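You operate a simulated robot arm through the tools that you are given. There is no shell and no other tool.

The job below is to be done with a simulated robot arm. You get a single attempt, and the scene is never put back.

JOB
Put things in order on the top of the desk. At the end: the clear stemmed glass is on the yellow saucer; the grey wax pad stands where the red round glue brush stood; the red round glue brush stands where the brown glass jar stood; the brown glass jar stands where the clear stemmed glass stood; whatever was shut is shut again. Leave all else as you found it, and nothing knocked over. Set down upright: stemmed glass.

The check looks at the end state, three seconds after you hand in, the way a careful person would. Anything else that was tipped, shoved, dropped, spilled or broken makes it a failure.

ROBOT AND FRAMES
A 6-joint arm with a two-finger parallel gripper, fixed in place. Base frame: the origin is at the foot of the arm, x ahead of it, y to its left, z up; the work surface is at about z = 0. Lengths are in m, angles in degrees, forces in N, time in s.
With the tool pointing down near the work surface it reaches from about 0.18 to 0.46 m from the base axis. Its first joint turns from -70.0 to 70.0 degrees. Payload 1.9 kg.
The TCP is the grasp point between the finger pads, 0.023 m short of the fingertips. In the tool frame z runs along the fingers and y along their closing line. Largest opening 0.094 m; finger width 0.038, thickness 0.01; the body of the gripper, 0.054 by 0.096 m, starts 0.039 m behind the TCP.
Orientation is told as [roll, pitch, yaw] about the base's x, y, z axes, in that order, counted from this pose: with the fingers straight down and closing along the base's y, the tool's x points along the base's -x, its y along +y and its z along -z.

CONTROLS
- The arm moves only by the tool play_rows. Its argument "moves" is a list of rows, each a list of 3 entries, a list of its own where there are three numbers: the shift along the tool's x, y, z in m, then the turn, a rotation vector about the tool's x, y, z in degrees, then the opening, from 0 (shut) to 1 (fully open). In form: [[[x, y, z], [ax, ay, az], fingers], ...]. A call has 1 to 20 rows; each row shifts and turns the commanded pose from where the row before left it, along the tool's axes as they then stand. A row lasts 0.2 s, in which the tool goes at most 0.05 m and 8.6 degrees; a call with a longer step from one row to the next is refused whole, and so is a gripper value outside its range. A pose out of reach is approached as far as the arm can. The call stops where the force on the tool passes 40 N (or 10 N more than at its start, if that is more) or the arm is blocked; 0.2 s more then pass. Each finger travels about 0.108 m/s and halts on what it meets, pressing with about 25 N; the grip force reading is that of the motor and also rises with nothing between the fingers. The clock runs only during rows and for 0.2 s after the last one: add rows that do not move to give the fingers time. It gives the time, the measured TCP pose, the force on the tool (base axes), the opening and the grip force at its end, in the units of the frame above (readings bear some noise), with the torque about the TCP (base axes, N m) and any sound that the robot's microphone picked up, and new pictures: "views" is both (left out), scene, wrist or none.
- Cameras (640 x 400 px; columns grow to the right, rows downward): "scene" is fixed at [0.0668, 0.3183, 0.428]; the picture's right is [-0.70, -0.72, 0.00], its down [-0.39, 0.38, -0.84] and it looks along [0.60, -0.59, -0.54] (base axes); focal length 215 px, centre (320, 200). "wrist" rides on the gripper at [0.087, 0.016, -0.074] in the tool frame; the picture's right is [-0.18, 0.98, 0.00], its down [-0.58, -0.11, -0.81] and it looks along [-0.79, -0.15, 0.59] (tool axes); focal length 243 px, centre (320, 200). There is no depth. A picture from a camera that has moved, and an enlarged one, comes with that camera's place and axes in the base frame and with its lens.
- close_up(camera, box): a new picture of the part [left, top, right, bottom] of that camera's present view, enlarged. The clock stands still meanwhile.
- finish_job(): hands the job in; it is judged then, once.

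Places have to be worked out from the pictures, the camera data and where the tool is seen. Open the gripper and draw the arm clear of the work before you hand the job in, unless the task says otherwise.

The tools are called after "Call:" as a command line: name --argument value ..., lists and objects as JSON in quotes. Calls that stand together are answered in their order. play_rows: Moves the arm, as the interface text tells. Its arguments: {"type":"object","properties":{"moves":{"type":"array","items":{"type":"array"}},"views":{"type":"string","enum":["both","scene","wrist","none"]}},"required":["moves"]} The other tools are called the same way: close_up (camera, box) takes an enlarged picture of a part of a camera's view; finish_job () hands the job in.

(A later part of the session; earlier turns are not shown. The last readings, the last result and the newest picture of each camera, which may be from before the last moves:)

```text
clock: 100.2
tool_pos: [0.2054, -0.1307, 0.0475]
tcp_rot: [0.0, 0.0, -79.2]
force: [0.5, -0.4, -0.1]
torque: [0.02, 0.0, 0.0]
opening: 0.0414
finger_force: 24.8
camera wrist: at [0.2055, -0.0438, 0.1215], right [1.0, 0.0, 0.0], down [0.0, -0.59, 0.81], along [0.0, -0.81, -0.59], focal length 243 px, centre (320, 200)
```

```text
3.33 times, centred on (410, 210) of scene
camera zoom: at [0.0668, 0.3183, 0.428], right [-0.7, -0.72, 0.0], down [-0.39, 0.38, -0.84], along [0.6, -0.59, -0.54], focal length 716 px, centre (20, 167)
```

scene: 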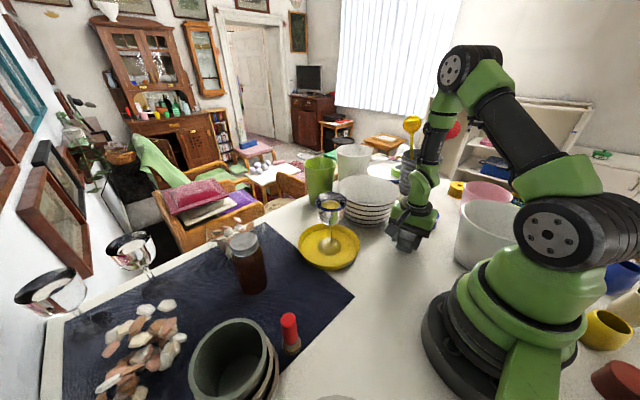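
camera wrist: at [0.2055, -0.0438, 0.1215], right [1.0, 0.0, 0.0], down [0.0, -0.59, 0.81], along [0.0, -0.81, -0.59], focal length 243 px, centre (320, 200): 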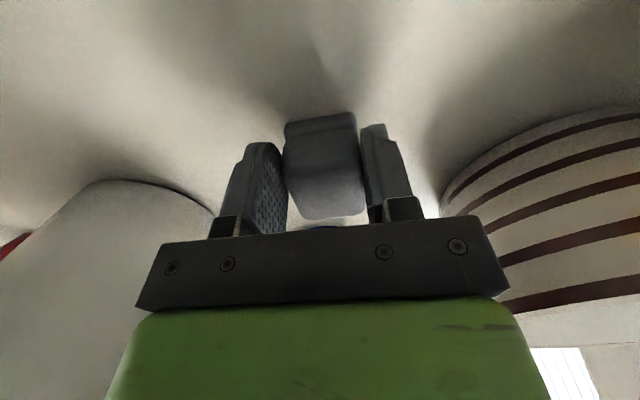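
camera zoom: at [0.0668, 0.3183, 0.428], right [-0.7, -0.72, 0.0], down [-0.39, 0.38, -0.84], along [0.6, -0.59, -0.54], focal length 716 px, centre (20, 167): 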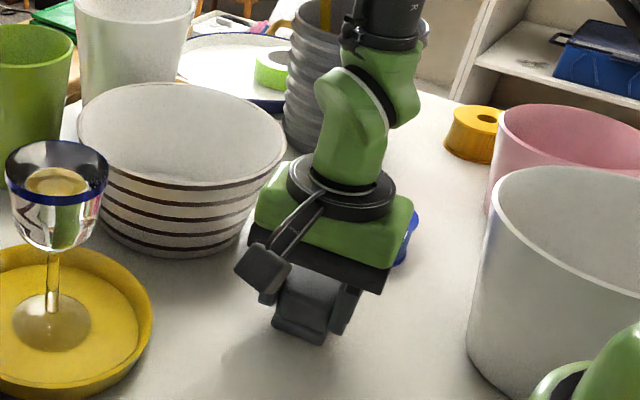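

The block is held (0.041 m, 25 N). I lift a little and check it stays level.

Call:
play_rows --moves '[[[0, 0, -0.008], [0, 0, 0], 0.26], [[0, 0, -0.02], [0, 0, 0], 0.26], [[0, 0, -0.03], [0, 0, 0], 0.26], [[0, 0, 0], [0, 0, 0], 0.26]]' --views "both"

Call:
close_up --camera "scene" --box '[340, 130, 480, 250]'

Call:
close_up --camera "wrist" --box '[220, 40, 420, 200]'

```text
clock: 101.2
tool_pos: [0.2067, -0.1306, 0.1048]
tcp_rot: [0.0, -0.1, -79.2]
force: [0.5, 0.4, -1.3]
torque: [-0.01, 0.03, 0.03]
opening: 0.0415
finger_force: 25.3
camera wrist: at [0.2063, -0.0441, 0.1789], right [1.0, 0.01, 0.0], down [0.0, -0.59, 0.81], along [0.0, -0.81, -0.59], focal length 243 px, centre (320, 200)
```

scene: 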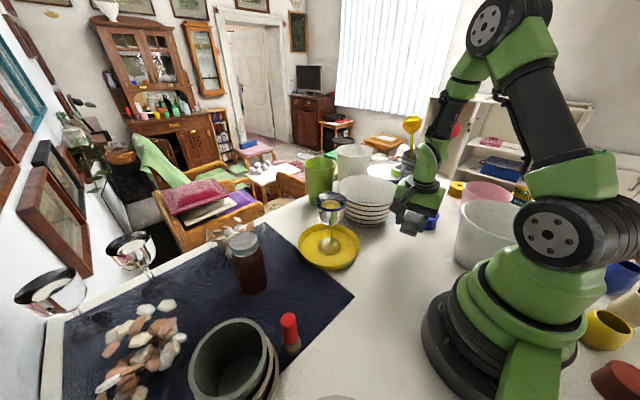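
wrist: 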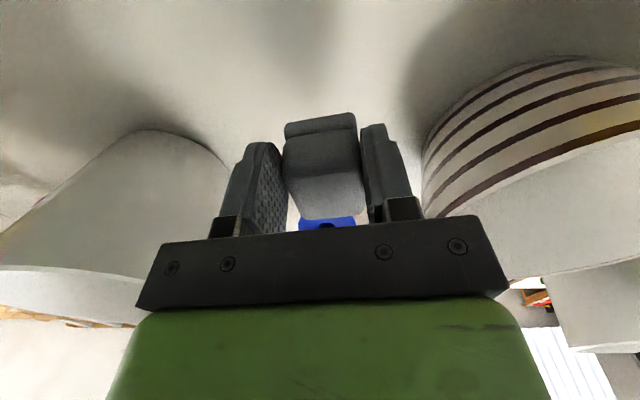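

```text
3.33 times, centred on (410, 190) of scene
camera zoom: at [0.0668, 0.3183, 0.428], right [-0.7, -0.72, 0.0], down [-0.39, 0.38, -0.84], along [0.6, -0.59, -0.54], focal length 716 px, centre (20, 233)
```

zoom: 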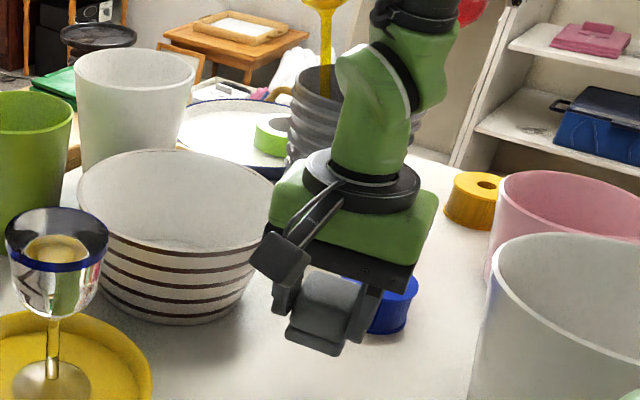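

```text
2.50 times, centred on (320, 120) of wrist
camera zoom: at [0.2063, -0.0441, 0.1789], right [1.0, 0.01, 0.0], down [0.0, -0.59, 0.81], along [0.0, -0.81, -0.59], focal length 606 px, centre (320, 400)
```

zoom: 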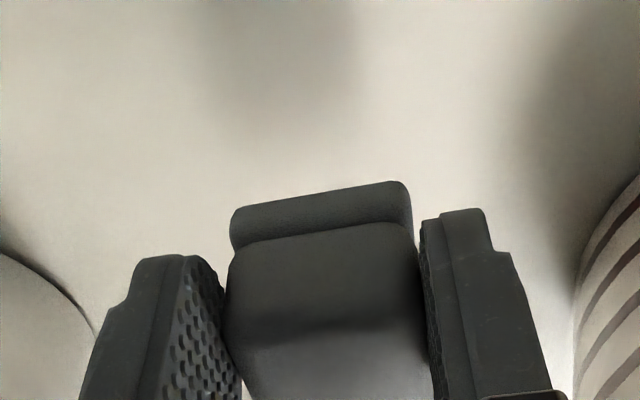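

The pad is held level. I raise to z = 0.165 and turn to yaw -52, the orientation that keeps the gripper body clear of the ribbed pot and the camera clear of the bowl.

Call:
play_rows --moves '[[[0, 0, -0.03], [0, 0, 0], 0.26], [[0, 0, -0.03], [0, 0, 0], 0.26], [[0, 0, 0], [0, 0, -6.8], 0.26], [[0, 0, 0], [0, 0, -6.8], 0.26], [[0, 0, 0], [0, 0, -6.8], 0.26], [[0, 0, 0], [0, 0, -6.8], 0.26], [[0, 0, 0], [0, 0, 0], 0.26]]' --views "both"

```text
clock: 102.8
tool_pos: [0.2069, -0.1303, 0.1652]
tcp_rot: [0.0, -0.1, -51.8]
force: [-1.1, -0.4, -1.4]
torque: [0.02, 0.0, 0.01]
opening: 0.0414
finger_force: 25.0
camera wrist: at [0.1658, -0.0539, 0.2392], right [0.89, 0.46, 0.0], down [0.27, -0.52, 0.81], along [0.37, -0.72, -0.59], focal length 243 px, centre (320, 200)
```

scene: 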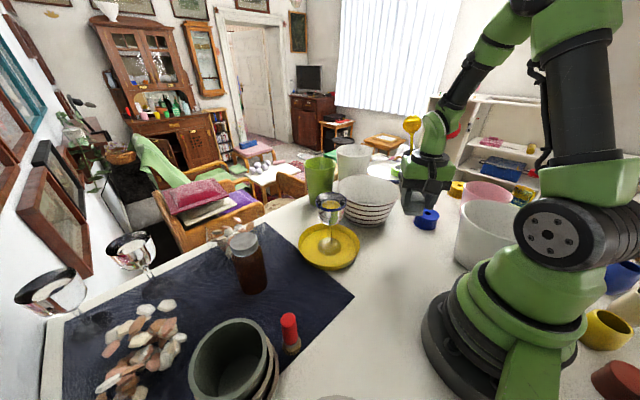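
wrist: 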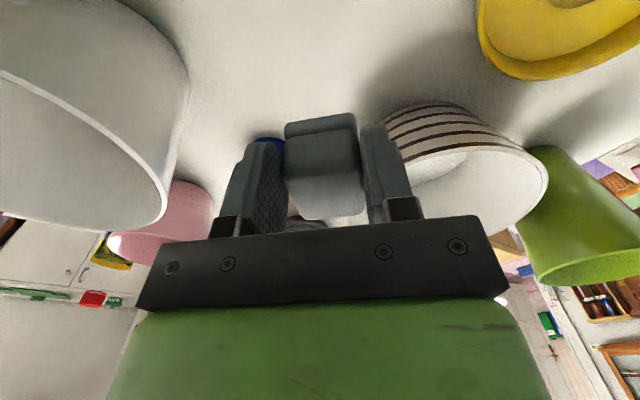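

Now I carry it toward the brush's old spot, stopping 3–4 cm short to check position.

Call:
play_rows --moves '[[[-0.0368, -0.0049, 0.0008], [0, 0, 0], 0.26], [[-0.0368, -0.0049, 0.0008], [0, 0, 0], 0.26], [[-0.0368, -0.0049, 0.0008], [0, 0, 0], 0.26], [[-0.0368, -0.0049, 0.0008], [0, 0, 0], 0.26], [[-0.0368, -0.0049, 0.0008], [0, 0, 0], 0.26], [[0, 0, 0], [0, 0, 0], 0.26]]' --views "both"

Call:
close_up --camera "scene" --box '[330, 90, 510, 230]'

Call:
close_up --camera "wrist" --box '[160, 0, 480, 200]'

```text
clock: 104.2
tool_pos: [0.3008, -0.2915, 0.1617]
tcp_rot: [-0.1, 0.1, -51.9]
force: [-0.5, -0.4, 0.1]
torque: [0.03, -0.01, -0.01]
opening: 0.0413
finger_force: 24.9
camera wrist: at [0.2601, -0.2149, 0.237], right [0.89, 0.46, 0.0], down [0.27, -0.52, 0.81], along [0.37, -0.72, -0.59], focal length 243 px, centre (320, 200)
```

scene: 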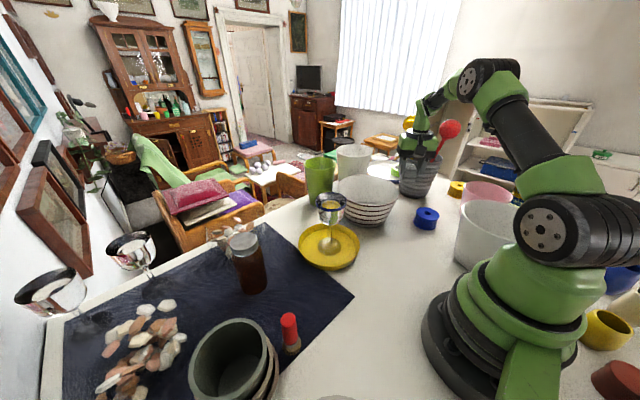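
wrist: 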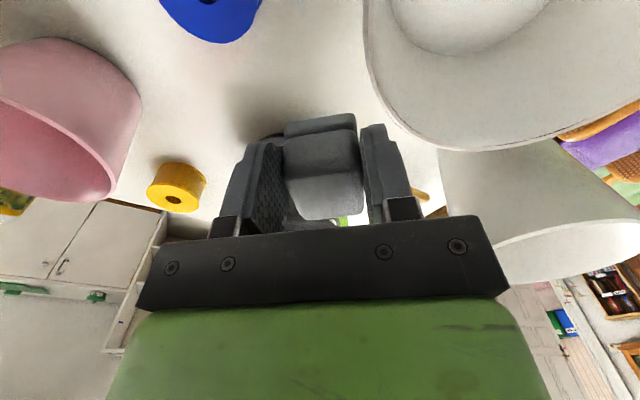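

```text
2.86 times, centred on (420, 160) of scene
camera zoom: at [0.0668, 0.3183, 0.428], right [-0.7, -0.72, 0.0], down [-0.39, 0.38, -0.84], along [0.6, -0.59, -0.54], focal length 614 px, centre (34, 314)
```

zoom: 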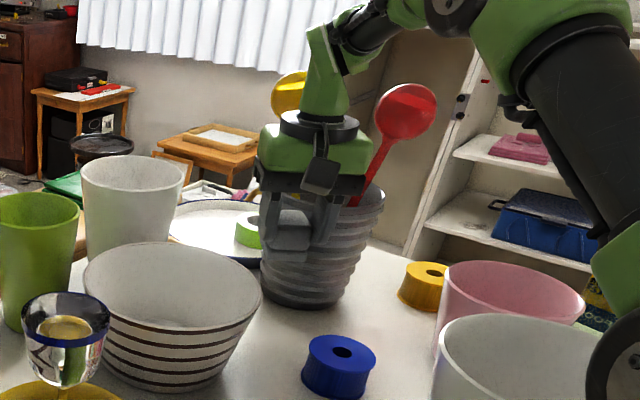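

```text
2.00 times, centred on (320, 100) of wrist
camera zoom: at [0.2601, -0.2149, 0.237], right [0.89, 0.46, 0.0], down [0.27, -0.52, 0.81], along [0.37, -0.72, -0.59], focal length 485 px, centre (320, 400)
```

zoom: 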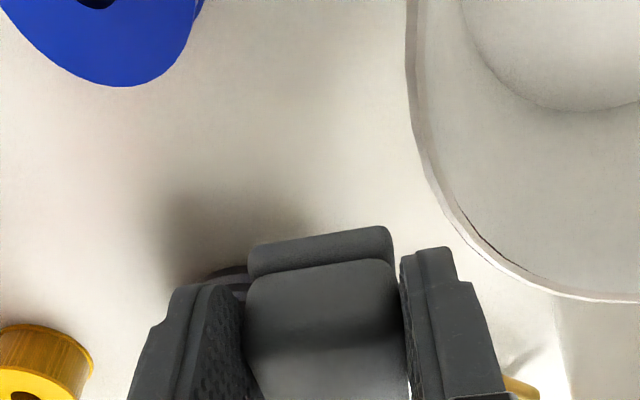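

On track. I make the final approach at this height to TCP (0.3205, -0.322), r = 0.454, still within reach.

Call:
play_rows --moves '[[[-0.018, -0.0016, 0.006], [0, 0, 0], 0.26], [[-0.0181, -0.0017, 0.006], [0, 0, 0], 0.26], [[0, 0, 0], [0, 0, 0], 0.26]]' --views "both"

Call:
close_up --camera "scene" --box '[330, 90, 510, 230]'

Call:
close_up --camera "wrist" --box '[160, 0, 480, 200]'

```text
clock: 105.0
tool_pos: [0.3198, -0.3205, 0.1488]
tcp_rot: [-0.2, -0.1, -51.8]
force: [0.1, 0.2, 1.6]
torque: [0.04, 0.05, -0.01]
opening: 0.0415
finger_force: 25.0
camera wrist: at [0.2802, -0.2442, 0.2235], right [0.89, 0.46, 0.0], down [0.27, -0.52, 0.81], along [0.37, -0.72, -0.59], focal length 243 px, centre (320, 200)
```

scene: 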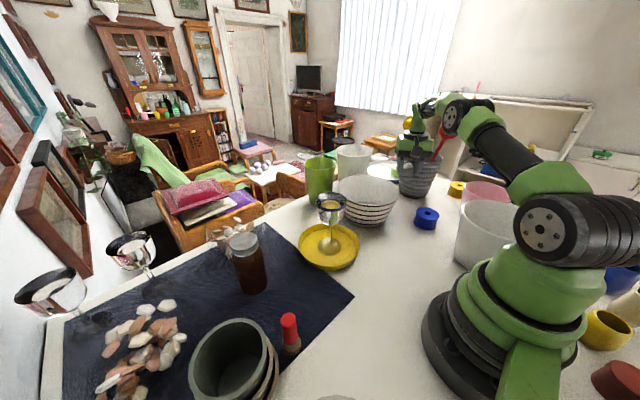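
wrist: 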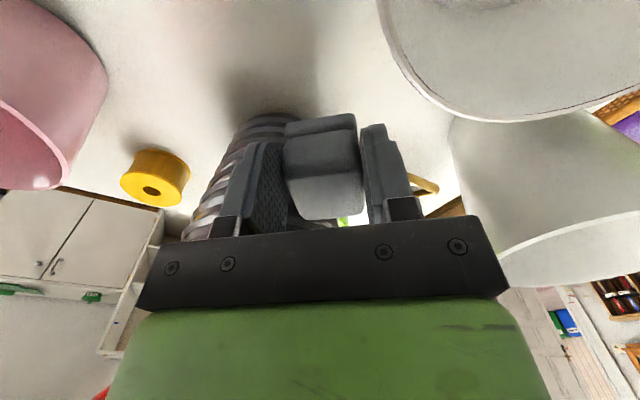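

```text
2.86 times, centred on (420, 160) of scene
camera zoom: at [0.0668, 0.3183, 0.428], right [-0.7, -0.72, 0.0], down [-0.39, 0.38, -0.84], along [0.6, -0.59, -0.54], focal length 614 px, centre (34, 314)
```

zoom: 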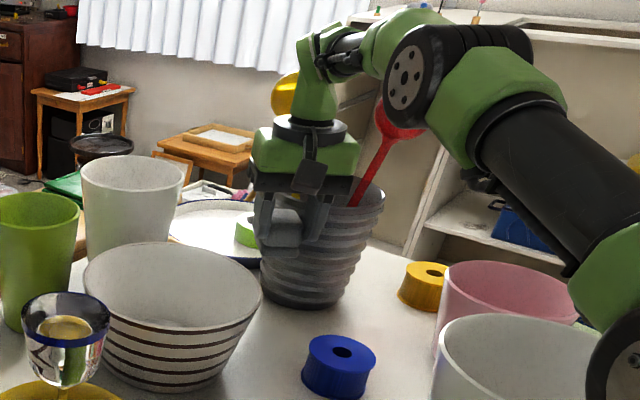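

```text
2.00 times, centred on (320, 100) of wrist
camera zoom: at [0.2802, -0.2442, 0.2235], right [0.89, 0.46, 0.0], down [0.27, -0.52, 0.81], along [0.37, -0.72, -0.59], focal length 485 px, centre (320, 400)
```

zoom: 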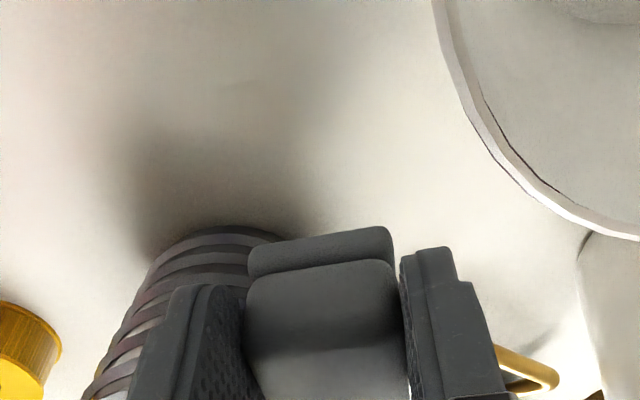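

Reached without limits: pad centre is above (0.329, -0.333). I lower to z about 0.09 and inspect clearances to pot and bowl.

Call:
play_rows --moves '[[[-0.0008, 0, 0.02], [0, 0, 0], 0.26], [[0, 0, 0.02], [0, 0, 0], 0.26], [[0, 0, 0.02], [0, 0, 0], 0.26], [[0, 0, 0], [0, 0, 0], 0.26]]' --views "both"

Call:
close_up --camera "scene" --box '[350, 110, 470, 220]'

Call:
close_up --camera "wrist" --box '[160, 40, 480, 240]'

```text
clock: 106.0
tool_pos: [0.3191, -0.3219, 0.0886]
tcp_rot: [0.0, 0.0, -52.0]
force: [0.9, -0.2, -0.6]
torque: [0.03, 0.01, 0.04]
opening: 0.0414
finger_force: 25.2
camera wrist: at [0.279, -0.2445, 0.1634], right [0.89, 0.46, 0.0], down [0.27, -0.52, 0.81], along [0.37, -0.72, -0.59], focal length 243 px, centre (320, 200)
```

scene: 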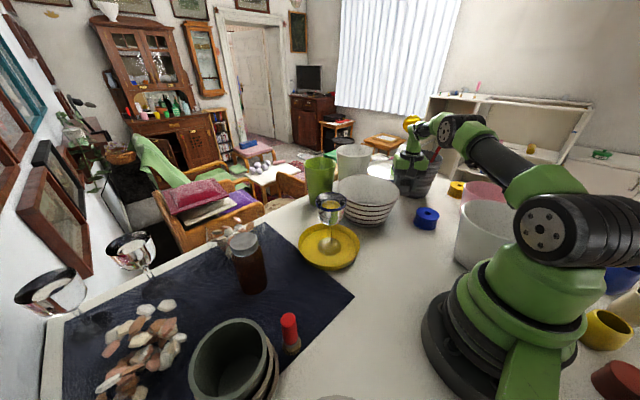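
wrist: 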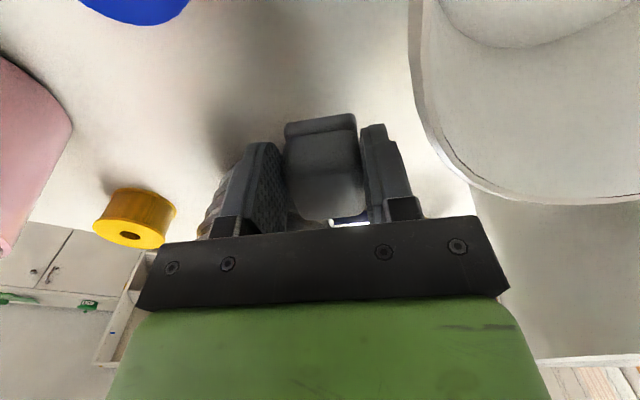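

```text
3.64 times, centred on (410, 165) of scene
camera zoom: at [0.0668, 0.3183, 0.428], right [-0.7, -0.72, 0.0], down [-0.39, 0.38, -0.84], along [0.6, -0.59, -0.54], focal length 781 px, centre (-7, 327)
```

zoom: 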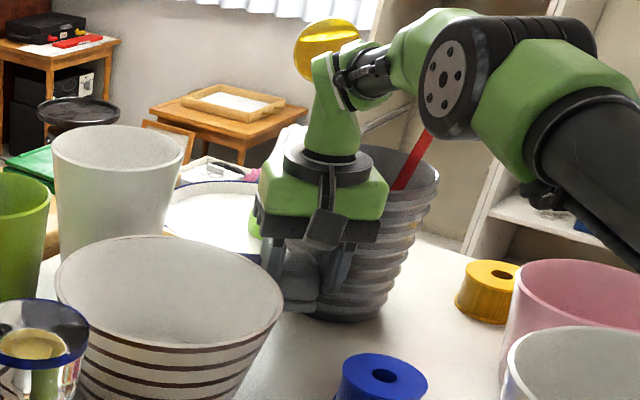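

```text
2.00 times, centred on (320, 140) of wrist
camera zoom: at [0.279, -0.2445, 0.1634], right [0.89, 0.46, 0.0], down [0.27, -0.52, 0.81], along [0.37, -0.72, -0.59], focal length 485 px, centre (320, 320)
```

zoom: 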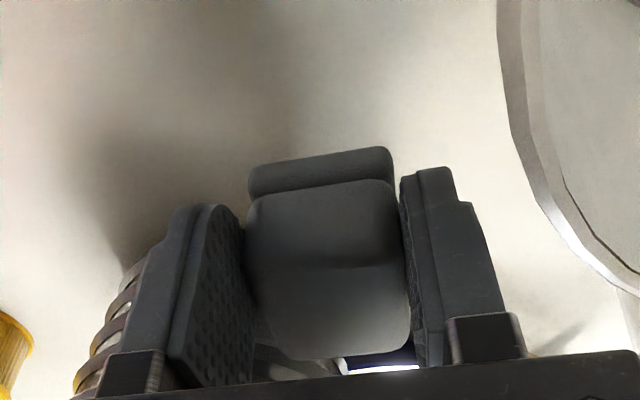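

All clear, no forces. I lower to about 8 mm above contact, then finish in small steps.

Call:
play_rows --moves '[[[0, 0, 0.012], [0, 0, 0], 0.26], [[0, 0, 0.012], [0, 0, 0], 0.26], [[0, 0, 0.009], [0, 0, 0], 0.26], [[0, 0, 0], [0, 0, 0], 0.26]]' --views "wrist"

Call:
close_up --camera "scene" --box '[350, 110, 470, 220]'

```text
clock: 106.8
tool_pos: [0.3218, -0.3247, 0.0621]
tcp_rot: [0.2, -0.8, -52.1]
force: [0.3, 2.7, 8.6]
torque: [0.39, -0.17, 0.04]
opening: 0.0412
finger_force: 24.7
stopped in row 4: the force on the tool passed its limit at 48 N (the readings are from after the stop); the commanded pose is now the measured one
camera wrist: at [0.2804, -0.2473, 0.1348], right [0.89, 0.46, 0.01], down [0.26, -0.52, 0.81], along [0.38, -0.72, -0.58], focal length 243 px, centre (320, 200)
```

wrist: 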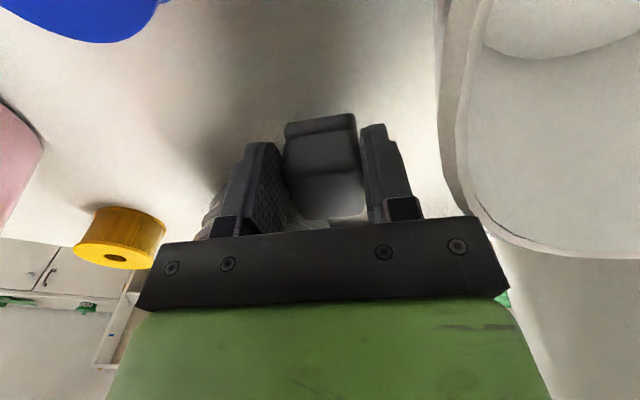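

```text
3.64 times, centred on (410, 165) of scene
camera zoom: at [0.0667, 0.3183, 0.428], right [-0.7, -0.72, 0.0], down [-0.39, 0.38, -0.84], along [0.6, -0.59, -0.54], focal length 781 px, centre (-7, 327)
```

zoom: 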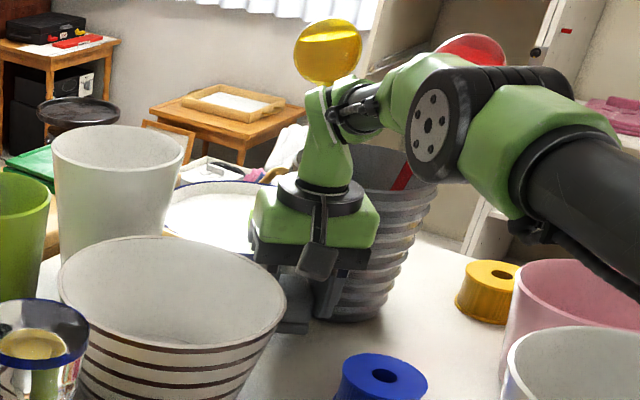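

The gripper body's corner touched the striped bowl's rim (bowl rim is about 0.10 high) and the motion stopped. I back straight up at once and check the bowl.

Call:
play_rows --moves '[[[0, 0, -0.01], [0, 0, 0], 0.26], [[0, 0, -0.02], [0, 0, 0], 0.26], [[0, 0, -0.02], [0, 0, 0], 0.26], [[0, 0, 0], [0, 0, 0], 0.26]]' --views "both"

Call:
close_up --camera "scene" --box '[350, 110, 470, 220]'

Call:
close_up --camera "scene" --box '[330, 150, 450, 250]'

```text
clock: 107.8
tool_pos: [0.3202, -0.3261, 0.111]
tcp_rot: [0.1, -0.7, -52.1]
force: [0.4, 0.6, -0.4]
torque: [0.01, 0.04, 0.0]
opening: 0.0414
finger_force: 25.1
camera wrist: at [0.2792, -0.2472, 0.185], right [0.89, 0.46, 0.0], down [0.26, -0.52, 0.81], along [0.38, -0.72, -0.58], focal length 243 px, centre (320, 200)
```

scene: 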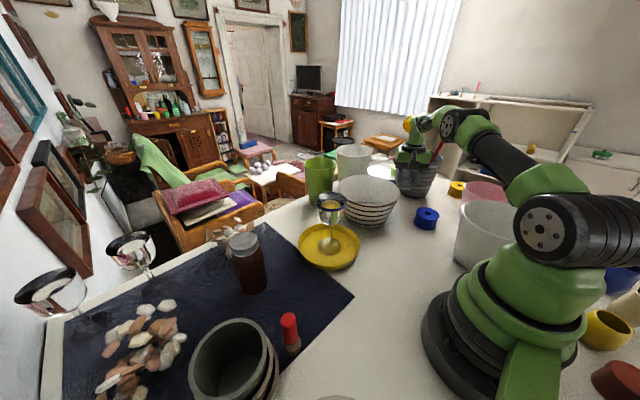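
wrist: 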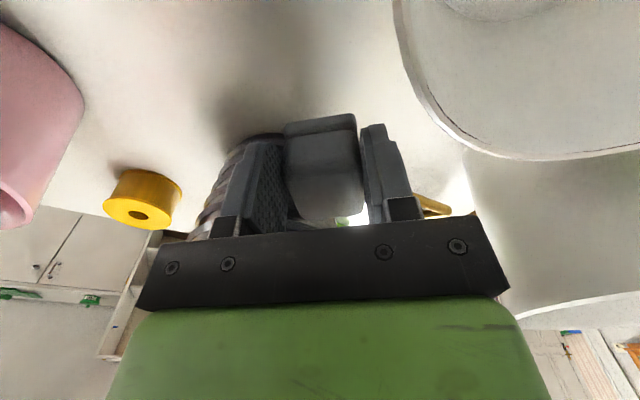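

```text
3.64 times, centred on (410, 165) of scene
camera zoom: at [0.0668, 0.3183, 0.428], right [-0.7, -0.72, 0.0], down [-0.39, 0.38, -0.84], along [0.6, -0.59, -0.54], focal length 781 px, centre (-7, 327)
```

zoom: 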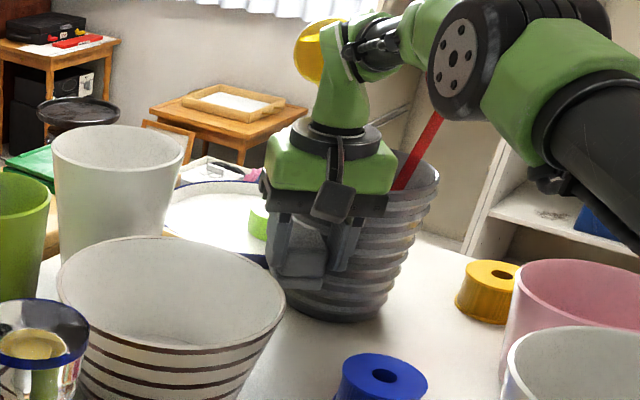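

```text
4.00 times, centred on (390, 200) of scene
camera zoom: at [0.0668, 0.3183, 0.428], right [-0.7, -0.72, 0.0], down [-0.39, 0.38, -0.84], along [0.6, -0.59, -0.54], focal length 859 px, centre (40, 200)
```

zoom: 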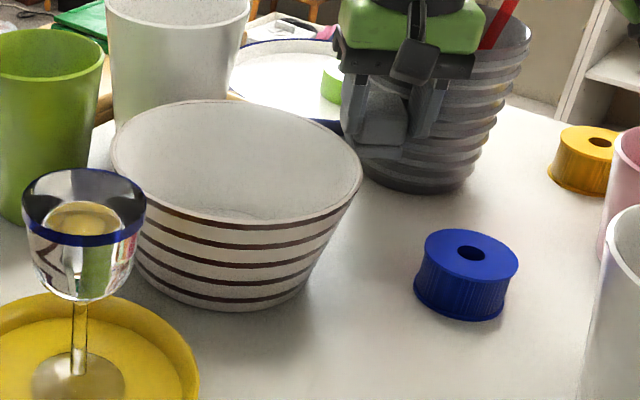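

The bowl is upright and only a few millimetres shifted; the pad is still held squarely. I pull back up and inward, and turn to yaw -90, where the 54 mm side of the gripper body fits between bowl and pot.

Call:
play_rows --moves '[[[0, 0, -0.03], [0, 0.7, 0], 0.26], [[0, 0, -0.022], [0, 0, 0], 0.26], [[0.045, 0, 0], [0, 0, 0], 0.26], [[0, 0, 0], [0, 0, 7.6], 0.26], [[0, 0, 0], [0, 0, 7.6], 0.26], [[0, 0, 0], [0, 0, 7.6], 0.26], [[0, 0, 0], [0, 0, 7.6], 0.26], [[0, 0, 0], [0, 0, 7.6], 0.26], [[0, 0, 0], [0, 0, 0], 0.26]]' --views "both"

Call:
close_up --camera "wrist" --box '[160, 0, 640, 240]'

Call:
close_up --camera "scene" --box '[330, 150, 450, 250]'

```text
clock: 109.8
tool_pos: [0.2924, -0.2892, 0.1635]
tcp_rot: [0.1, 0.1, -90.2]
force: [-0.2, -0.6, -0.7]
torque: [0.04, 0.01, -0.04]
opening: 0.0416
finger_force: 25.0
camera wrist: at [0.3089, -0.2034, 0.2377], right [0.98, -0.19, 0.0], down [-0.11, -0.58, 0.81], along [-0.15, -0.79, -0.59], focal length 243 px, centre (320, 200)
```

scene: 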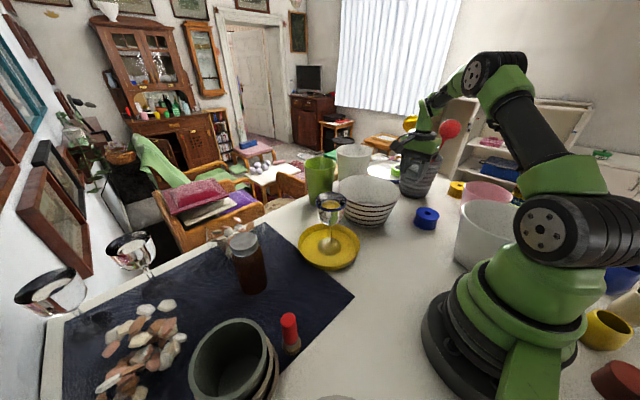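
wrist: 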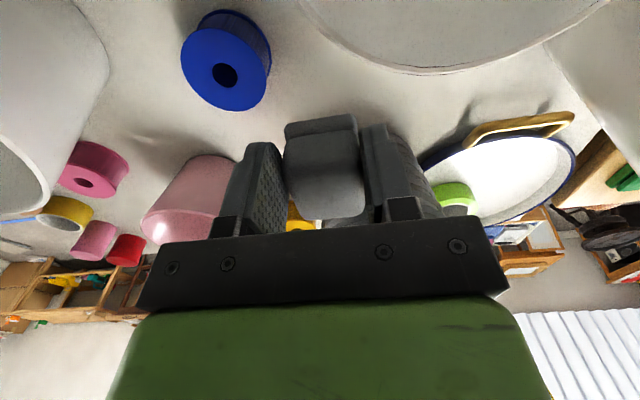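

```text
1.33 times, centred on (400, 120) of wrist
camera zoom: at [0.3089, -0.2034, 0.2377], right [0.98, -0.19, 0.0], down [-0.11, -0.58, 0.81], along [-0.15, -0.79, -0.59], focal length 324 px, centre (213, 307)
```

zoom: 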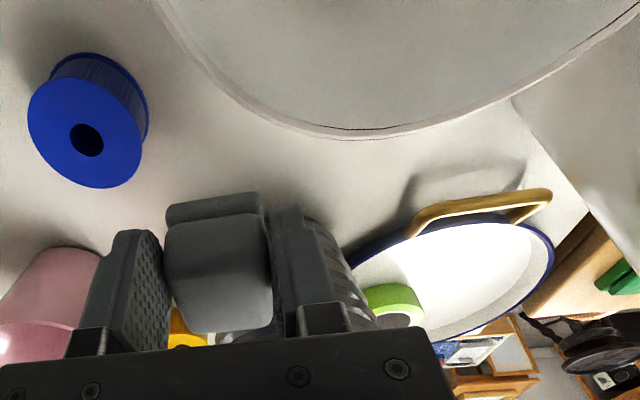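

```text
4.00 times, centred on (390, 200) of scene
camera zoom: at [0.0668, 0.3183, 0.428], right [-0.7, -0.72, 0.0], down [-0.39, 0.38, -0.84], along [0.6, -0.59, -0.54], focal length 859 px, centre (40, 200)
```

zoom: 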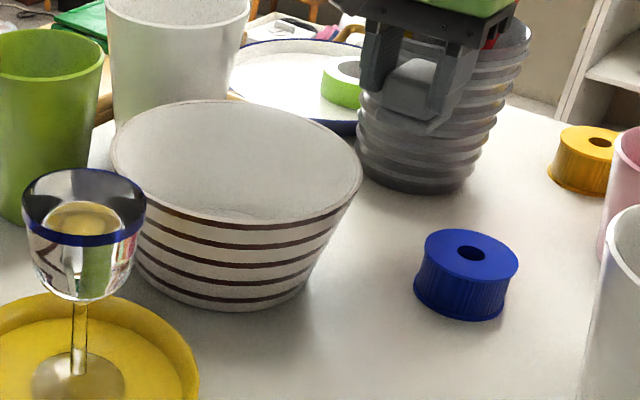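

The bowl's rim now fits a circle centred (0.372, -0.191), radius 0.092, z about 0.10 – only ~3 mm from before. With yaw -90 the body clears it by ~7 mm at TCP (0.327, -0.318). I approach at height.

Call:
play_rows --moves '[[[-0.0144, 0.0173, 0.0067], [0, 0, 0], 0.26], [[-0.0144, 0.0173, 0.0068], [0, 0, 0], 0.26], [[0, 0, 0], [0, 0, 0], 0.26]]' --views "both"

Call:
close_up --camera "wrist" --box '[160, 0, 480, 200]'

Call:
close_up --camera "scene" --box '[350, 110, 470, 220]'

```text
clock: 110.6
tool_pos: [0.3267, -0.3168, 0.148]
tcp_rot: [0.0, 0.1, -90.0]
force: [0.1, 0.9, 0.3]
torque: [0.02, -0.02, -0.01]
opening: 0.0417
finger_force: 24.9
camera wrist: at [0.3437, -0.2314, 0.2231], right [0.98, -0.18, 0.0], down [-0.11, -0.58, 0.81], along [-0.15, -0.79, -0.59], focal length 243 px, centre (320, 200)
```

scene: 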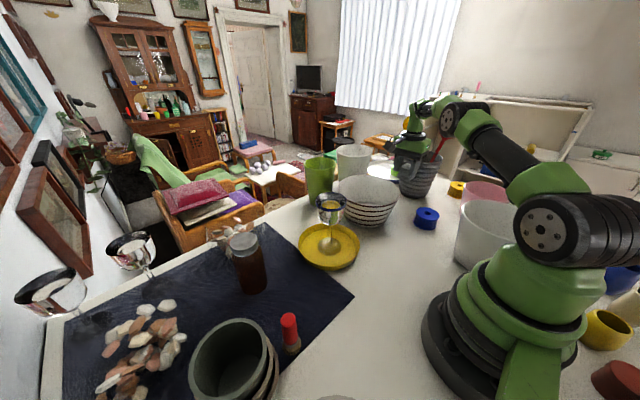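
wrist: 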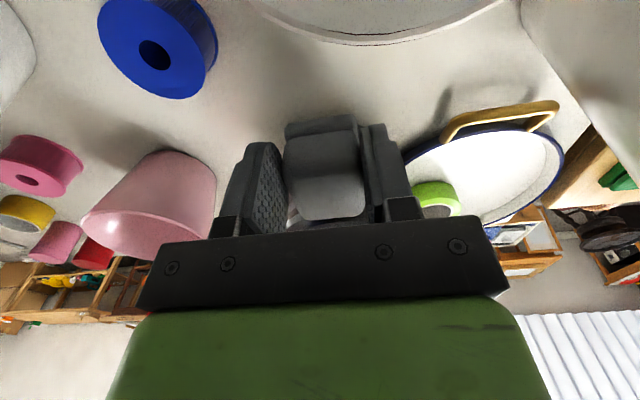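

```text
2.00 times, centred on (320, 100) of wrist
camera zoom: at [0.3437, -0.2314, 0.2231], right [0.98, -0.18, 0.0], down [-0.11, -0.58, 0.81], along [-0.15, -0.79, -0.59], focal length 485 px, centre (320, 400)
```

zoom: 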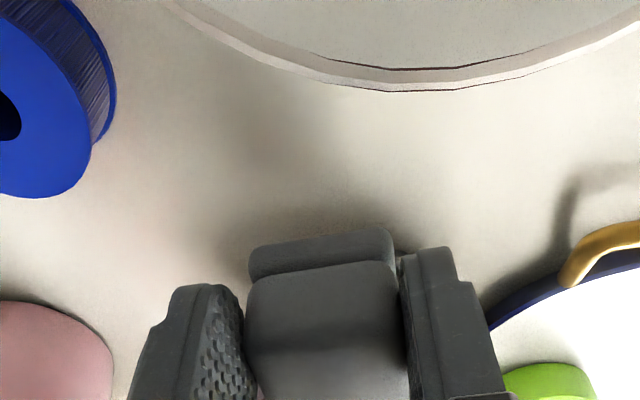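

```text
3.64 times, centred on (410, 165) of scene
camera zoom: at [0.0668, 0.3183, 0.428], right [-0.7, -0.72, 0.0], down [-0.39, 0.38, -0.84], along [0.6, -0.59, -0.54], focal length 781 px, centre (-7, 327)
```

zoom: 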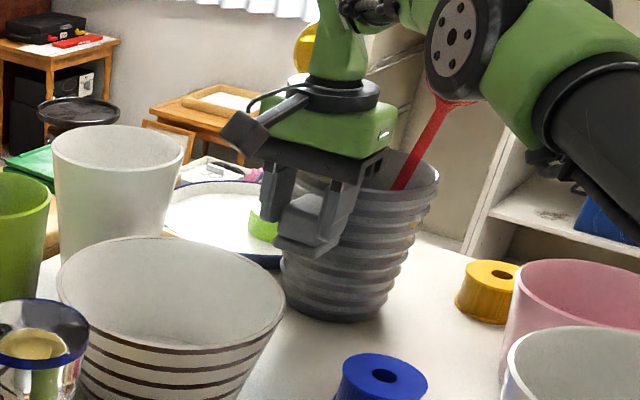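

Positioned at (0.3267, -0.3168). I nudge 1.5 mm further from the bowl and lower to z about 0.068 (body still just above the rim) for a check.

Call:
play_rows --moves '[[[-0.0015, 0, 0.02], [0, 0, 0], 0.26], [[0, 0, 0.02], [0, 0, 0], 0.26], [[0, 0, 0.02], [0, 0, 0], 0.26], [[0, 0, 0.018], [0, 0, 0], 0.26], [[0, 0, 0], [0, 0, 0], 0.26]]' --views "both"

Call:
close_up --camera "wrist" --box '[160, 40, 480, 240]'

Call:
close_up --camera "scene" --box '[350, 130, 450, 220]'

```text
clock: 111.8
tool_pos: [0.3261, -0.3189, 0.0703]
tcp_rot: [0.1, 0.0, -90.1]
force: [0.0, 0.2, -0.9]
torque: [0.0, 0.0, -0.03]
opening: 0.0413
finger_force: 25.1
camera wrist: at [0.3442, -0.2343, 0.1446], right [0.98, -0.19, 0.0], down [-0.11, -0.58, 0.81], along [-0.15, -0.79, -0.59], focal length 243 px, centre (320, 200)
```

scene: 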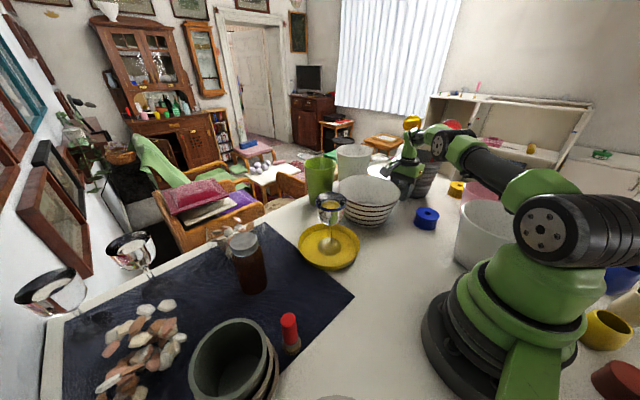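
wrist: 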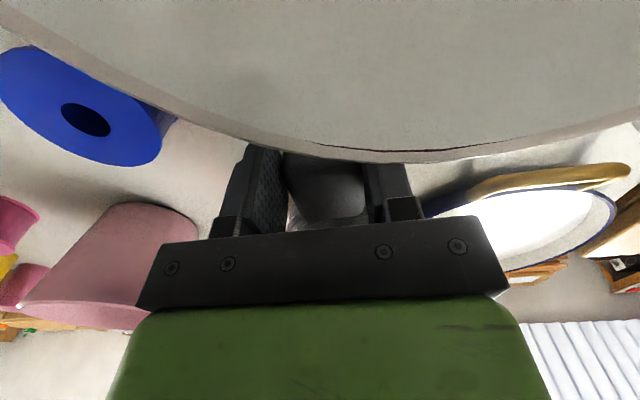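

```text
2.00 times, centred on (320, 140) of wrist
camera zoom: at [0.3442, -0.2343, 0.1446], right [0.98, -0.19, 0.0], down [-0.11, -0.58, 0.81], along [-0.15, -0.79, -0.59], focal length 485 px, centre (320, 320)
```

zoom: 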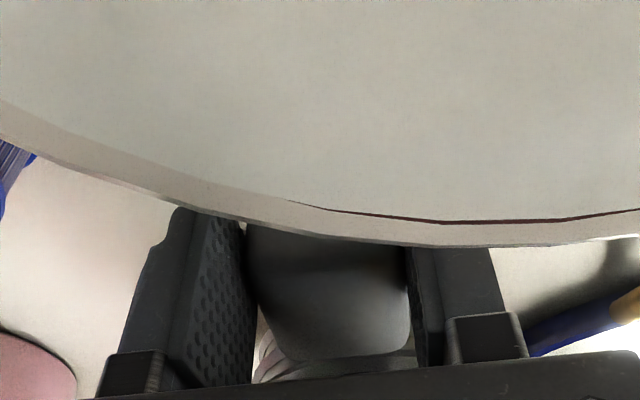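

```text
4.44 times, centred on (400, 175) of scene
camera zoom: at [0.0668, 0.3183, 0.428], right [-0.7, -0.72, 0.0], down [-0.39, 0.38, -0.84], along [0.6, -0.59, -0.54], focal length 955 px, centre (-36, 311)
```

zoom: 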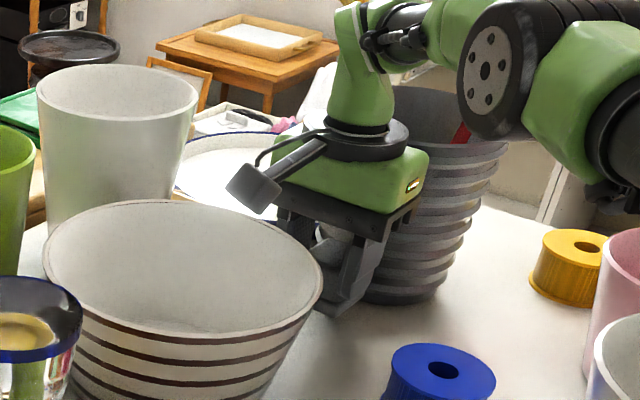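

Clear of the rim on all sides so far. I continue down in 4–5 mm steps, checking force each time for any touch.

Call:
play_rows --moves '[[[-0.0005, 0, 0.004], [0, 0, 0], 0.26], [[0, 0, 0], [0, 0, 0], 0.26]]' --views "none"

Call:
play_rows --moves '[[[0, 0, 0.004], [0, 0, 0], 0.26], [[0, 0, 0], [0, 0, 0], 0.26]]' --views "none"

Call:
play_rows --moves '[[[0, 0, 0.003], [0, 0, 0], 0.26], [[0, 0, 0], [0, 0, 0], 0.26]]' --views "both"

Call:
close_up --camera "wrist" --box '[160, 80, 480, 280]'

Call:
close_up --camera "scene" --box '[350, 130, 450, 220]'

```text
clock: 112.4
tool_pos: [0.3276, -0.3191, 0.0673]
tcp_rot: [0.1, 0.0, -89.9]
force: [0.0, 1.1, -0.3]
torque: [0.02, -0.01, -0.02]
opening: 0.0416
finger_force: 24.5
```

```text
clock: 113.0
tool_pos: [0.328, -0.3199, 0.0612]
tcp_rot: [0.2, 0.1, -90.0]
force: [-0.1, -0.1, -0.1]
torque: [-0.02, -0.01, -0.02]
opening: 0.0415
finger_force: 25.4
```

```text
clock: 113.6
tool_pos: [0.3262, -0.3189, 0.0599]
tcp_rot: [0.1, 0.1, -90.0]
force: [0.0, -0.5, -1.3]
torque: [0.01, -0.03, 0.01]
opening: 0.0412
finger_force: 24.8
camera wrist: at [0.3437, -0.2347, 0.1341], right [0.98, -0.19, 0.0], down [-0.11, -0.58, 0.81], along [-0.15, -0.79, -0.59], focal length 243 px, centre (320, 200)
```

scene: 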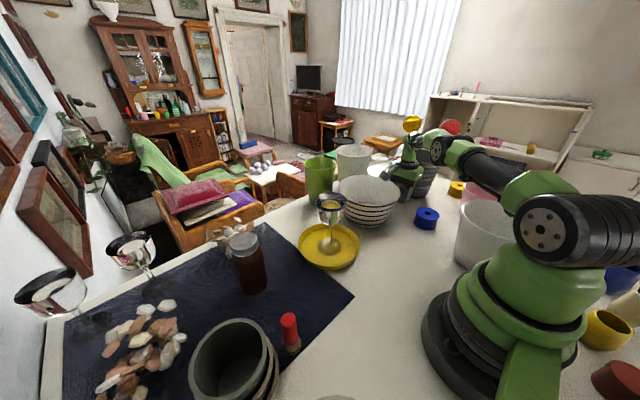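
wrist: 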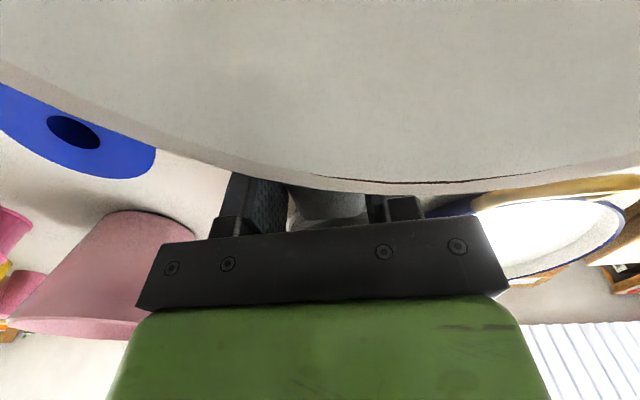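

```text
2.00 times, centred on (320, 180) of wrist
camera zoom: at [0.3437, -0.2347, 0.1341], right [0.98, -0.19, 0.0], down [-0.11, -0.58, 0.81], along [-0.15, -0.79, -0.59], focal length 485 px, centre (320, 240)
```

zoom: 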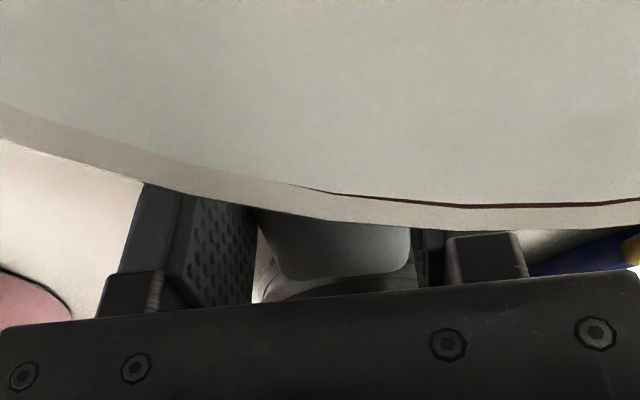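

```text
4.44 times, centred on (400, 175) of scene
camera zoom: at [0.0668, 0.3183, 0.428], right [-0.7, -0.72, 0.0], down [-0.39, 0.38, -0.84], along [0.6, -0.59, -0.54], focal length 955 px, centre (-36, 311)
```

zoom: 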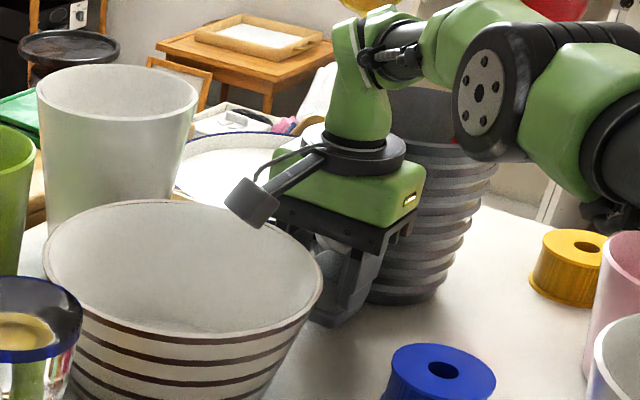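

No contact with anything at z = 0.0595. I keep stepping down toward the table contact expected at about 0.0475.

Call:
play_rows --moves '[[[0, 0, 0.003], [0, 0, 0], 0.26], [[0, 0, 0], [0, 0, 0], 0.26]]' --views "none"

Call:
play_rows --moves '[[[0, 0, 0.003], [0, 0, 0], 0.26], [[0, 0, 0], [0, 0, 0], 0.26]]' --views "none"

Call:
play_rows --moves '[[[0, 0, 0.002], [0, 0, 0], 0.26], [[0, 0, 0], [0, 0, 0], 0.26]]' --views "both"

Call:
close_up --camera "scene" --box '[350, 130, 450, 220]'

```text
clock: 114.2
tool_pos: [0.3282, -0.3184, 0.0566]
tcp_rot: [0.1, 0.1, -89.9]
force: [0.0, 0.1, -0.6]
torque: [0.04, 0.01, 0.0]
opening: 0.0414
finger_force: 24.8
```

```text
clock: 114.8
tool_pos: [0.3284, -0.3202, 0.0526]
tcp_rot: [0.1, 0.0, -90.1]
force: [0.7, 0.4, -0.4]
torque: [0.0, 0.02, 0.0]
opening: 0.0416
finger_force: 24.5
```

```text
clock: 115.4
tool_pos: [0.3263, -0.3192, 0.0522]
tcp_rot: [0.2, 0.0, -90.1]
force: [0.7, -0.4, -1.3]
torque: [-0.02, -0.01, 0.01]
opening: 0.0415
finger_force: 24.8
camera wrist: at [0.3436, -0.2342, 0.1261], right [0.98, -0.18, 0.0], down [-0.11, -0.58, 0.81], along [-0.15, -0.79, -0.59], focal length 243 px, centre (320, 200)
```

scene: 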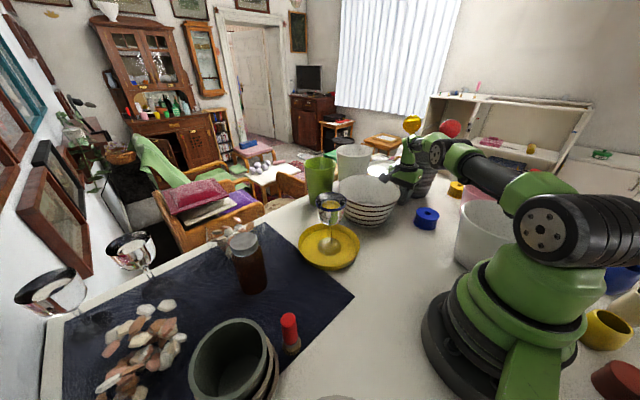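
wrist: 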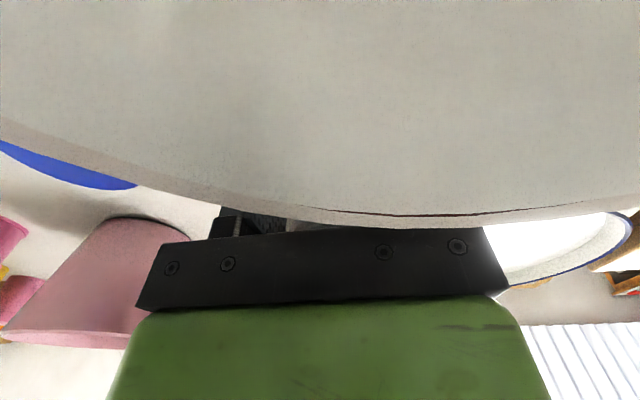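

```text
4.44 times, centred on (400, 175) of scene
camera zoom: at [0.0668, 0.3183, 0.428], right [-0.7, -0.72, 0.0], down [-0.39, 0.38, -0.84], along [0.6, -0.59, -0.54], focal length 955 px, centre (-36, 311)
```

zoom: 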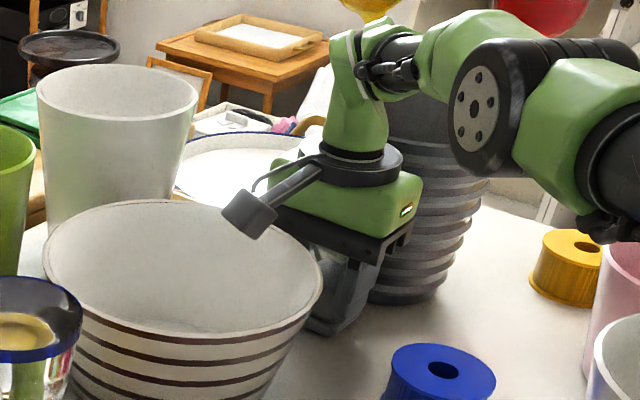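

Still free. A few more one-millimetre steps to touch down.

Call:
play_rows --moves '[[[0, 0, 0.0015], [0, 0, 0], 0.26], [[0, 0, 0], [0, 0, 0], 0.26]]' --views "none"

Call:
play_rows --moves '[[[0, 0, 0.001], [0, 0, 0], 0.26], [[0, 0, 0], [0, 0, 0], 0.26]]' --views "none"

Call:
play_rows --moves '[[[0, 0, 0.001], [0, 0, 0], 0.26], [[0, 0, 0], [0, 0, 0], 0.26]]' --views "none"

```text
clock: 116.0
tool_pos: [0.3266, -0.3185, 0.05]
tcp_rot: [0.0, 0.0, -90.0]
force: [0.9, -0.3, -0.8]
torque: [0.01, 0.01, -0.01]
opening: 0.0413
finger_force: 25.1
```

```text
clock: 116.6
tool_pos: [0.3267, -0.3195, 0.0497]
tcp_rot: [0.2, 0.2, -89.9]
force: [0.0, -0.1, -1.1]
torque: [0.02, -0.01, -0.03]
opening: 0.0412
finger_force: 25.2
```

```text
clock: 117.2
tool_pos: [0.3265, -0.3201, 0.0484]
tcp_rot: [0.0, 0.0, -90.0]
force: [-1.1, 0.1, -0.4]
torque: [-0.04, -0.02, 0.01]
opening: 0.0413
finger_force: 25.4
```

Down to 0.0484 with no contact; two more fine steps.

Call:
play_rows --moves '[[[0, 0, 0.001], [0, 0, 0], 0.26], [[0, 0, 0], [0, 0, 0], 0.26]]' --views "none"

Call:
play_rows --moves '[[[0, 0, 0.0008], [0, 0, 0], 0.26], [[0, 0, 0], [0, 0, 0], 0.26]]' --views "none"

```text
clock: 117.8
tool_pos: [0.328, -0.3201, 0.0469]
tcp_rot: [0.1, 0.1, -90.0]
force: [0.7, 0.3, -0.6]
torque: [-0.03, 0.0, 0.01]
opening: 0.0414
finger_force: 25.0
```

```text
clock: 118.4
tool_pos: [0.327, -0.3185, 0.0476]
tcp_rot: [0.0, -0.1, -90.0]
force: [-0.1, 0.0, 0.8]
torque: [-0.02, -0.01, 0.0]
opening: 0.0413
finger_force: 25.1
```

Force is just turning positive; one more 0.8 mm step to confirm contact.

Call:
play_rows --moves '[[[0, 0, 0.0008], [0, 0, 0], 0.26], [[0, 0, 0], [0, 0, 0], 0.26]]' --views "none"

```text
clock: 119.0
tool_pos: [0.3274, -0.3188, 0.0476]
tcp_rot: [0.1, 0.0, -90.1]
force: [-3.5, 3.5, 12.5]
torque: [-0.31, 0.25, -0.17]
opening: 0.0413
finger_force: 25.1
```

Contact confirmed (12 N at the pad's side). I relieve it and open just enough to release.

Call:
play_rows --moves '[[[0, 0, -0.0008], [0, 0, 0], 0.26], [[0, 0, 0], [0, 0, 0], 0.26], [[0, 0, 0], [0, 0, 0], 0.46], [[0, 0, 0], [0, 0, 0], 0.52], [[0, 0, 0], [0, 0, 0], 0.6], [[0, 0, 0], [0, 0, 0], 0.6]]' --views "both"

Call:
close_up --camera "scene" --box '[350, 130, 450, 220]'

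```text
clock: 120.4
tool_pos: [0.328, -0.3192, 0.0459]
tcp_rot: [0.1, 0.1, -90.1]
force: [-0.6, -0.7, -0.3]
torque: [-0.01, -0.01, -0.01]
opening: 0.0564
finger_force: 0.0
camera wrist: at [0.3436, -0.234, 0.1216], right [0.98, -0.18, 0.0], down [-0.11, -0.58, 0.81], along [-0.15, -0.79, -0.59], focal length 243 px, centre (320, 200)
```

scene: 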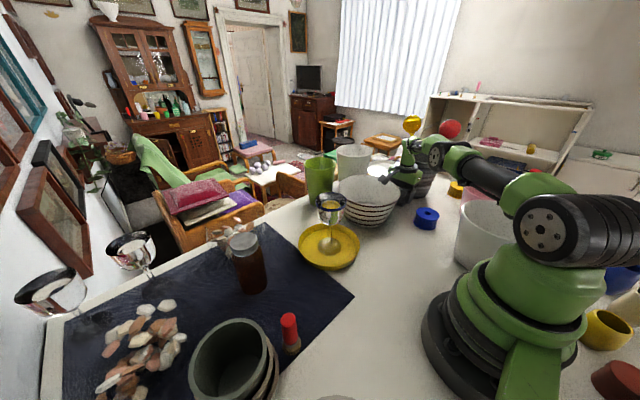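
wrist: 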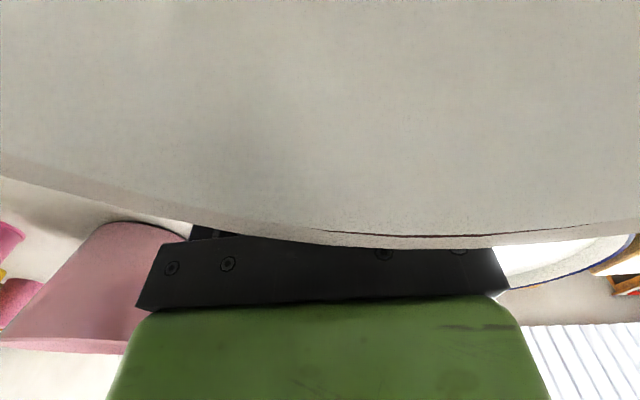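

```text
4.44 times, centred on (400, 175) of scene
camera zoom: at [0.0668, 0.3183, 0.428], right [-0.7, -0.72, 0.0], down [-0.39, 0.38, -0.84], along [0.6, -0.59, -0.54], focal length 955 px, centre (-36, 311)
```

zoom: 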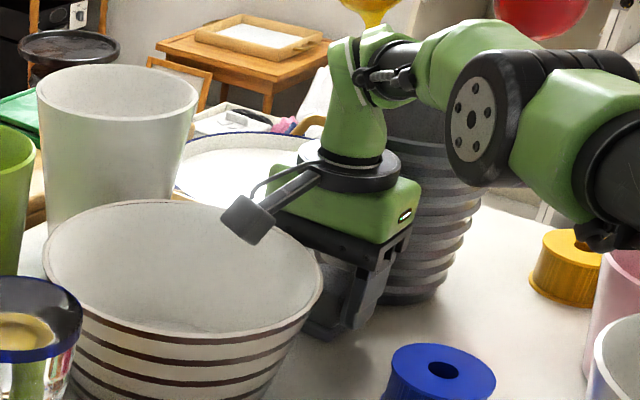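

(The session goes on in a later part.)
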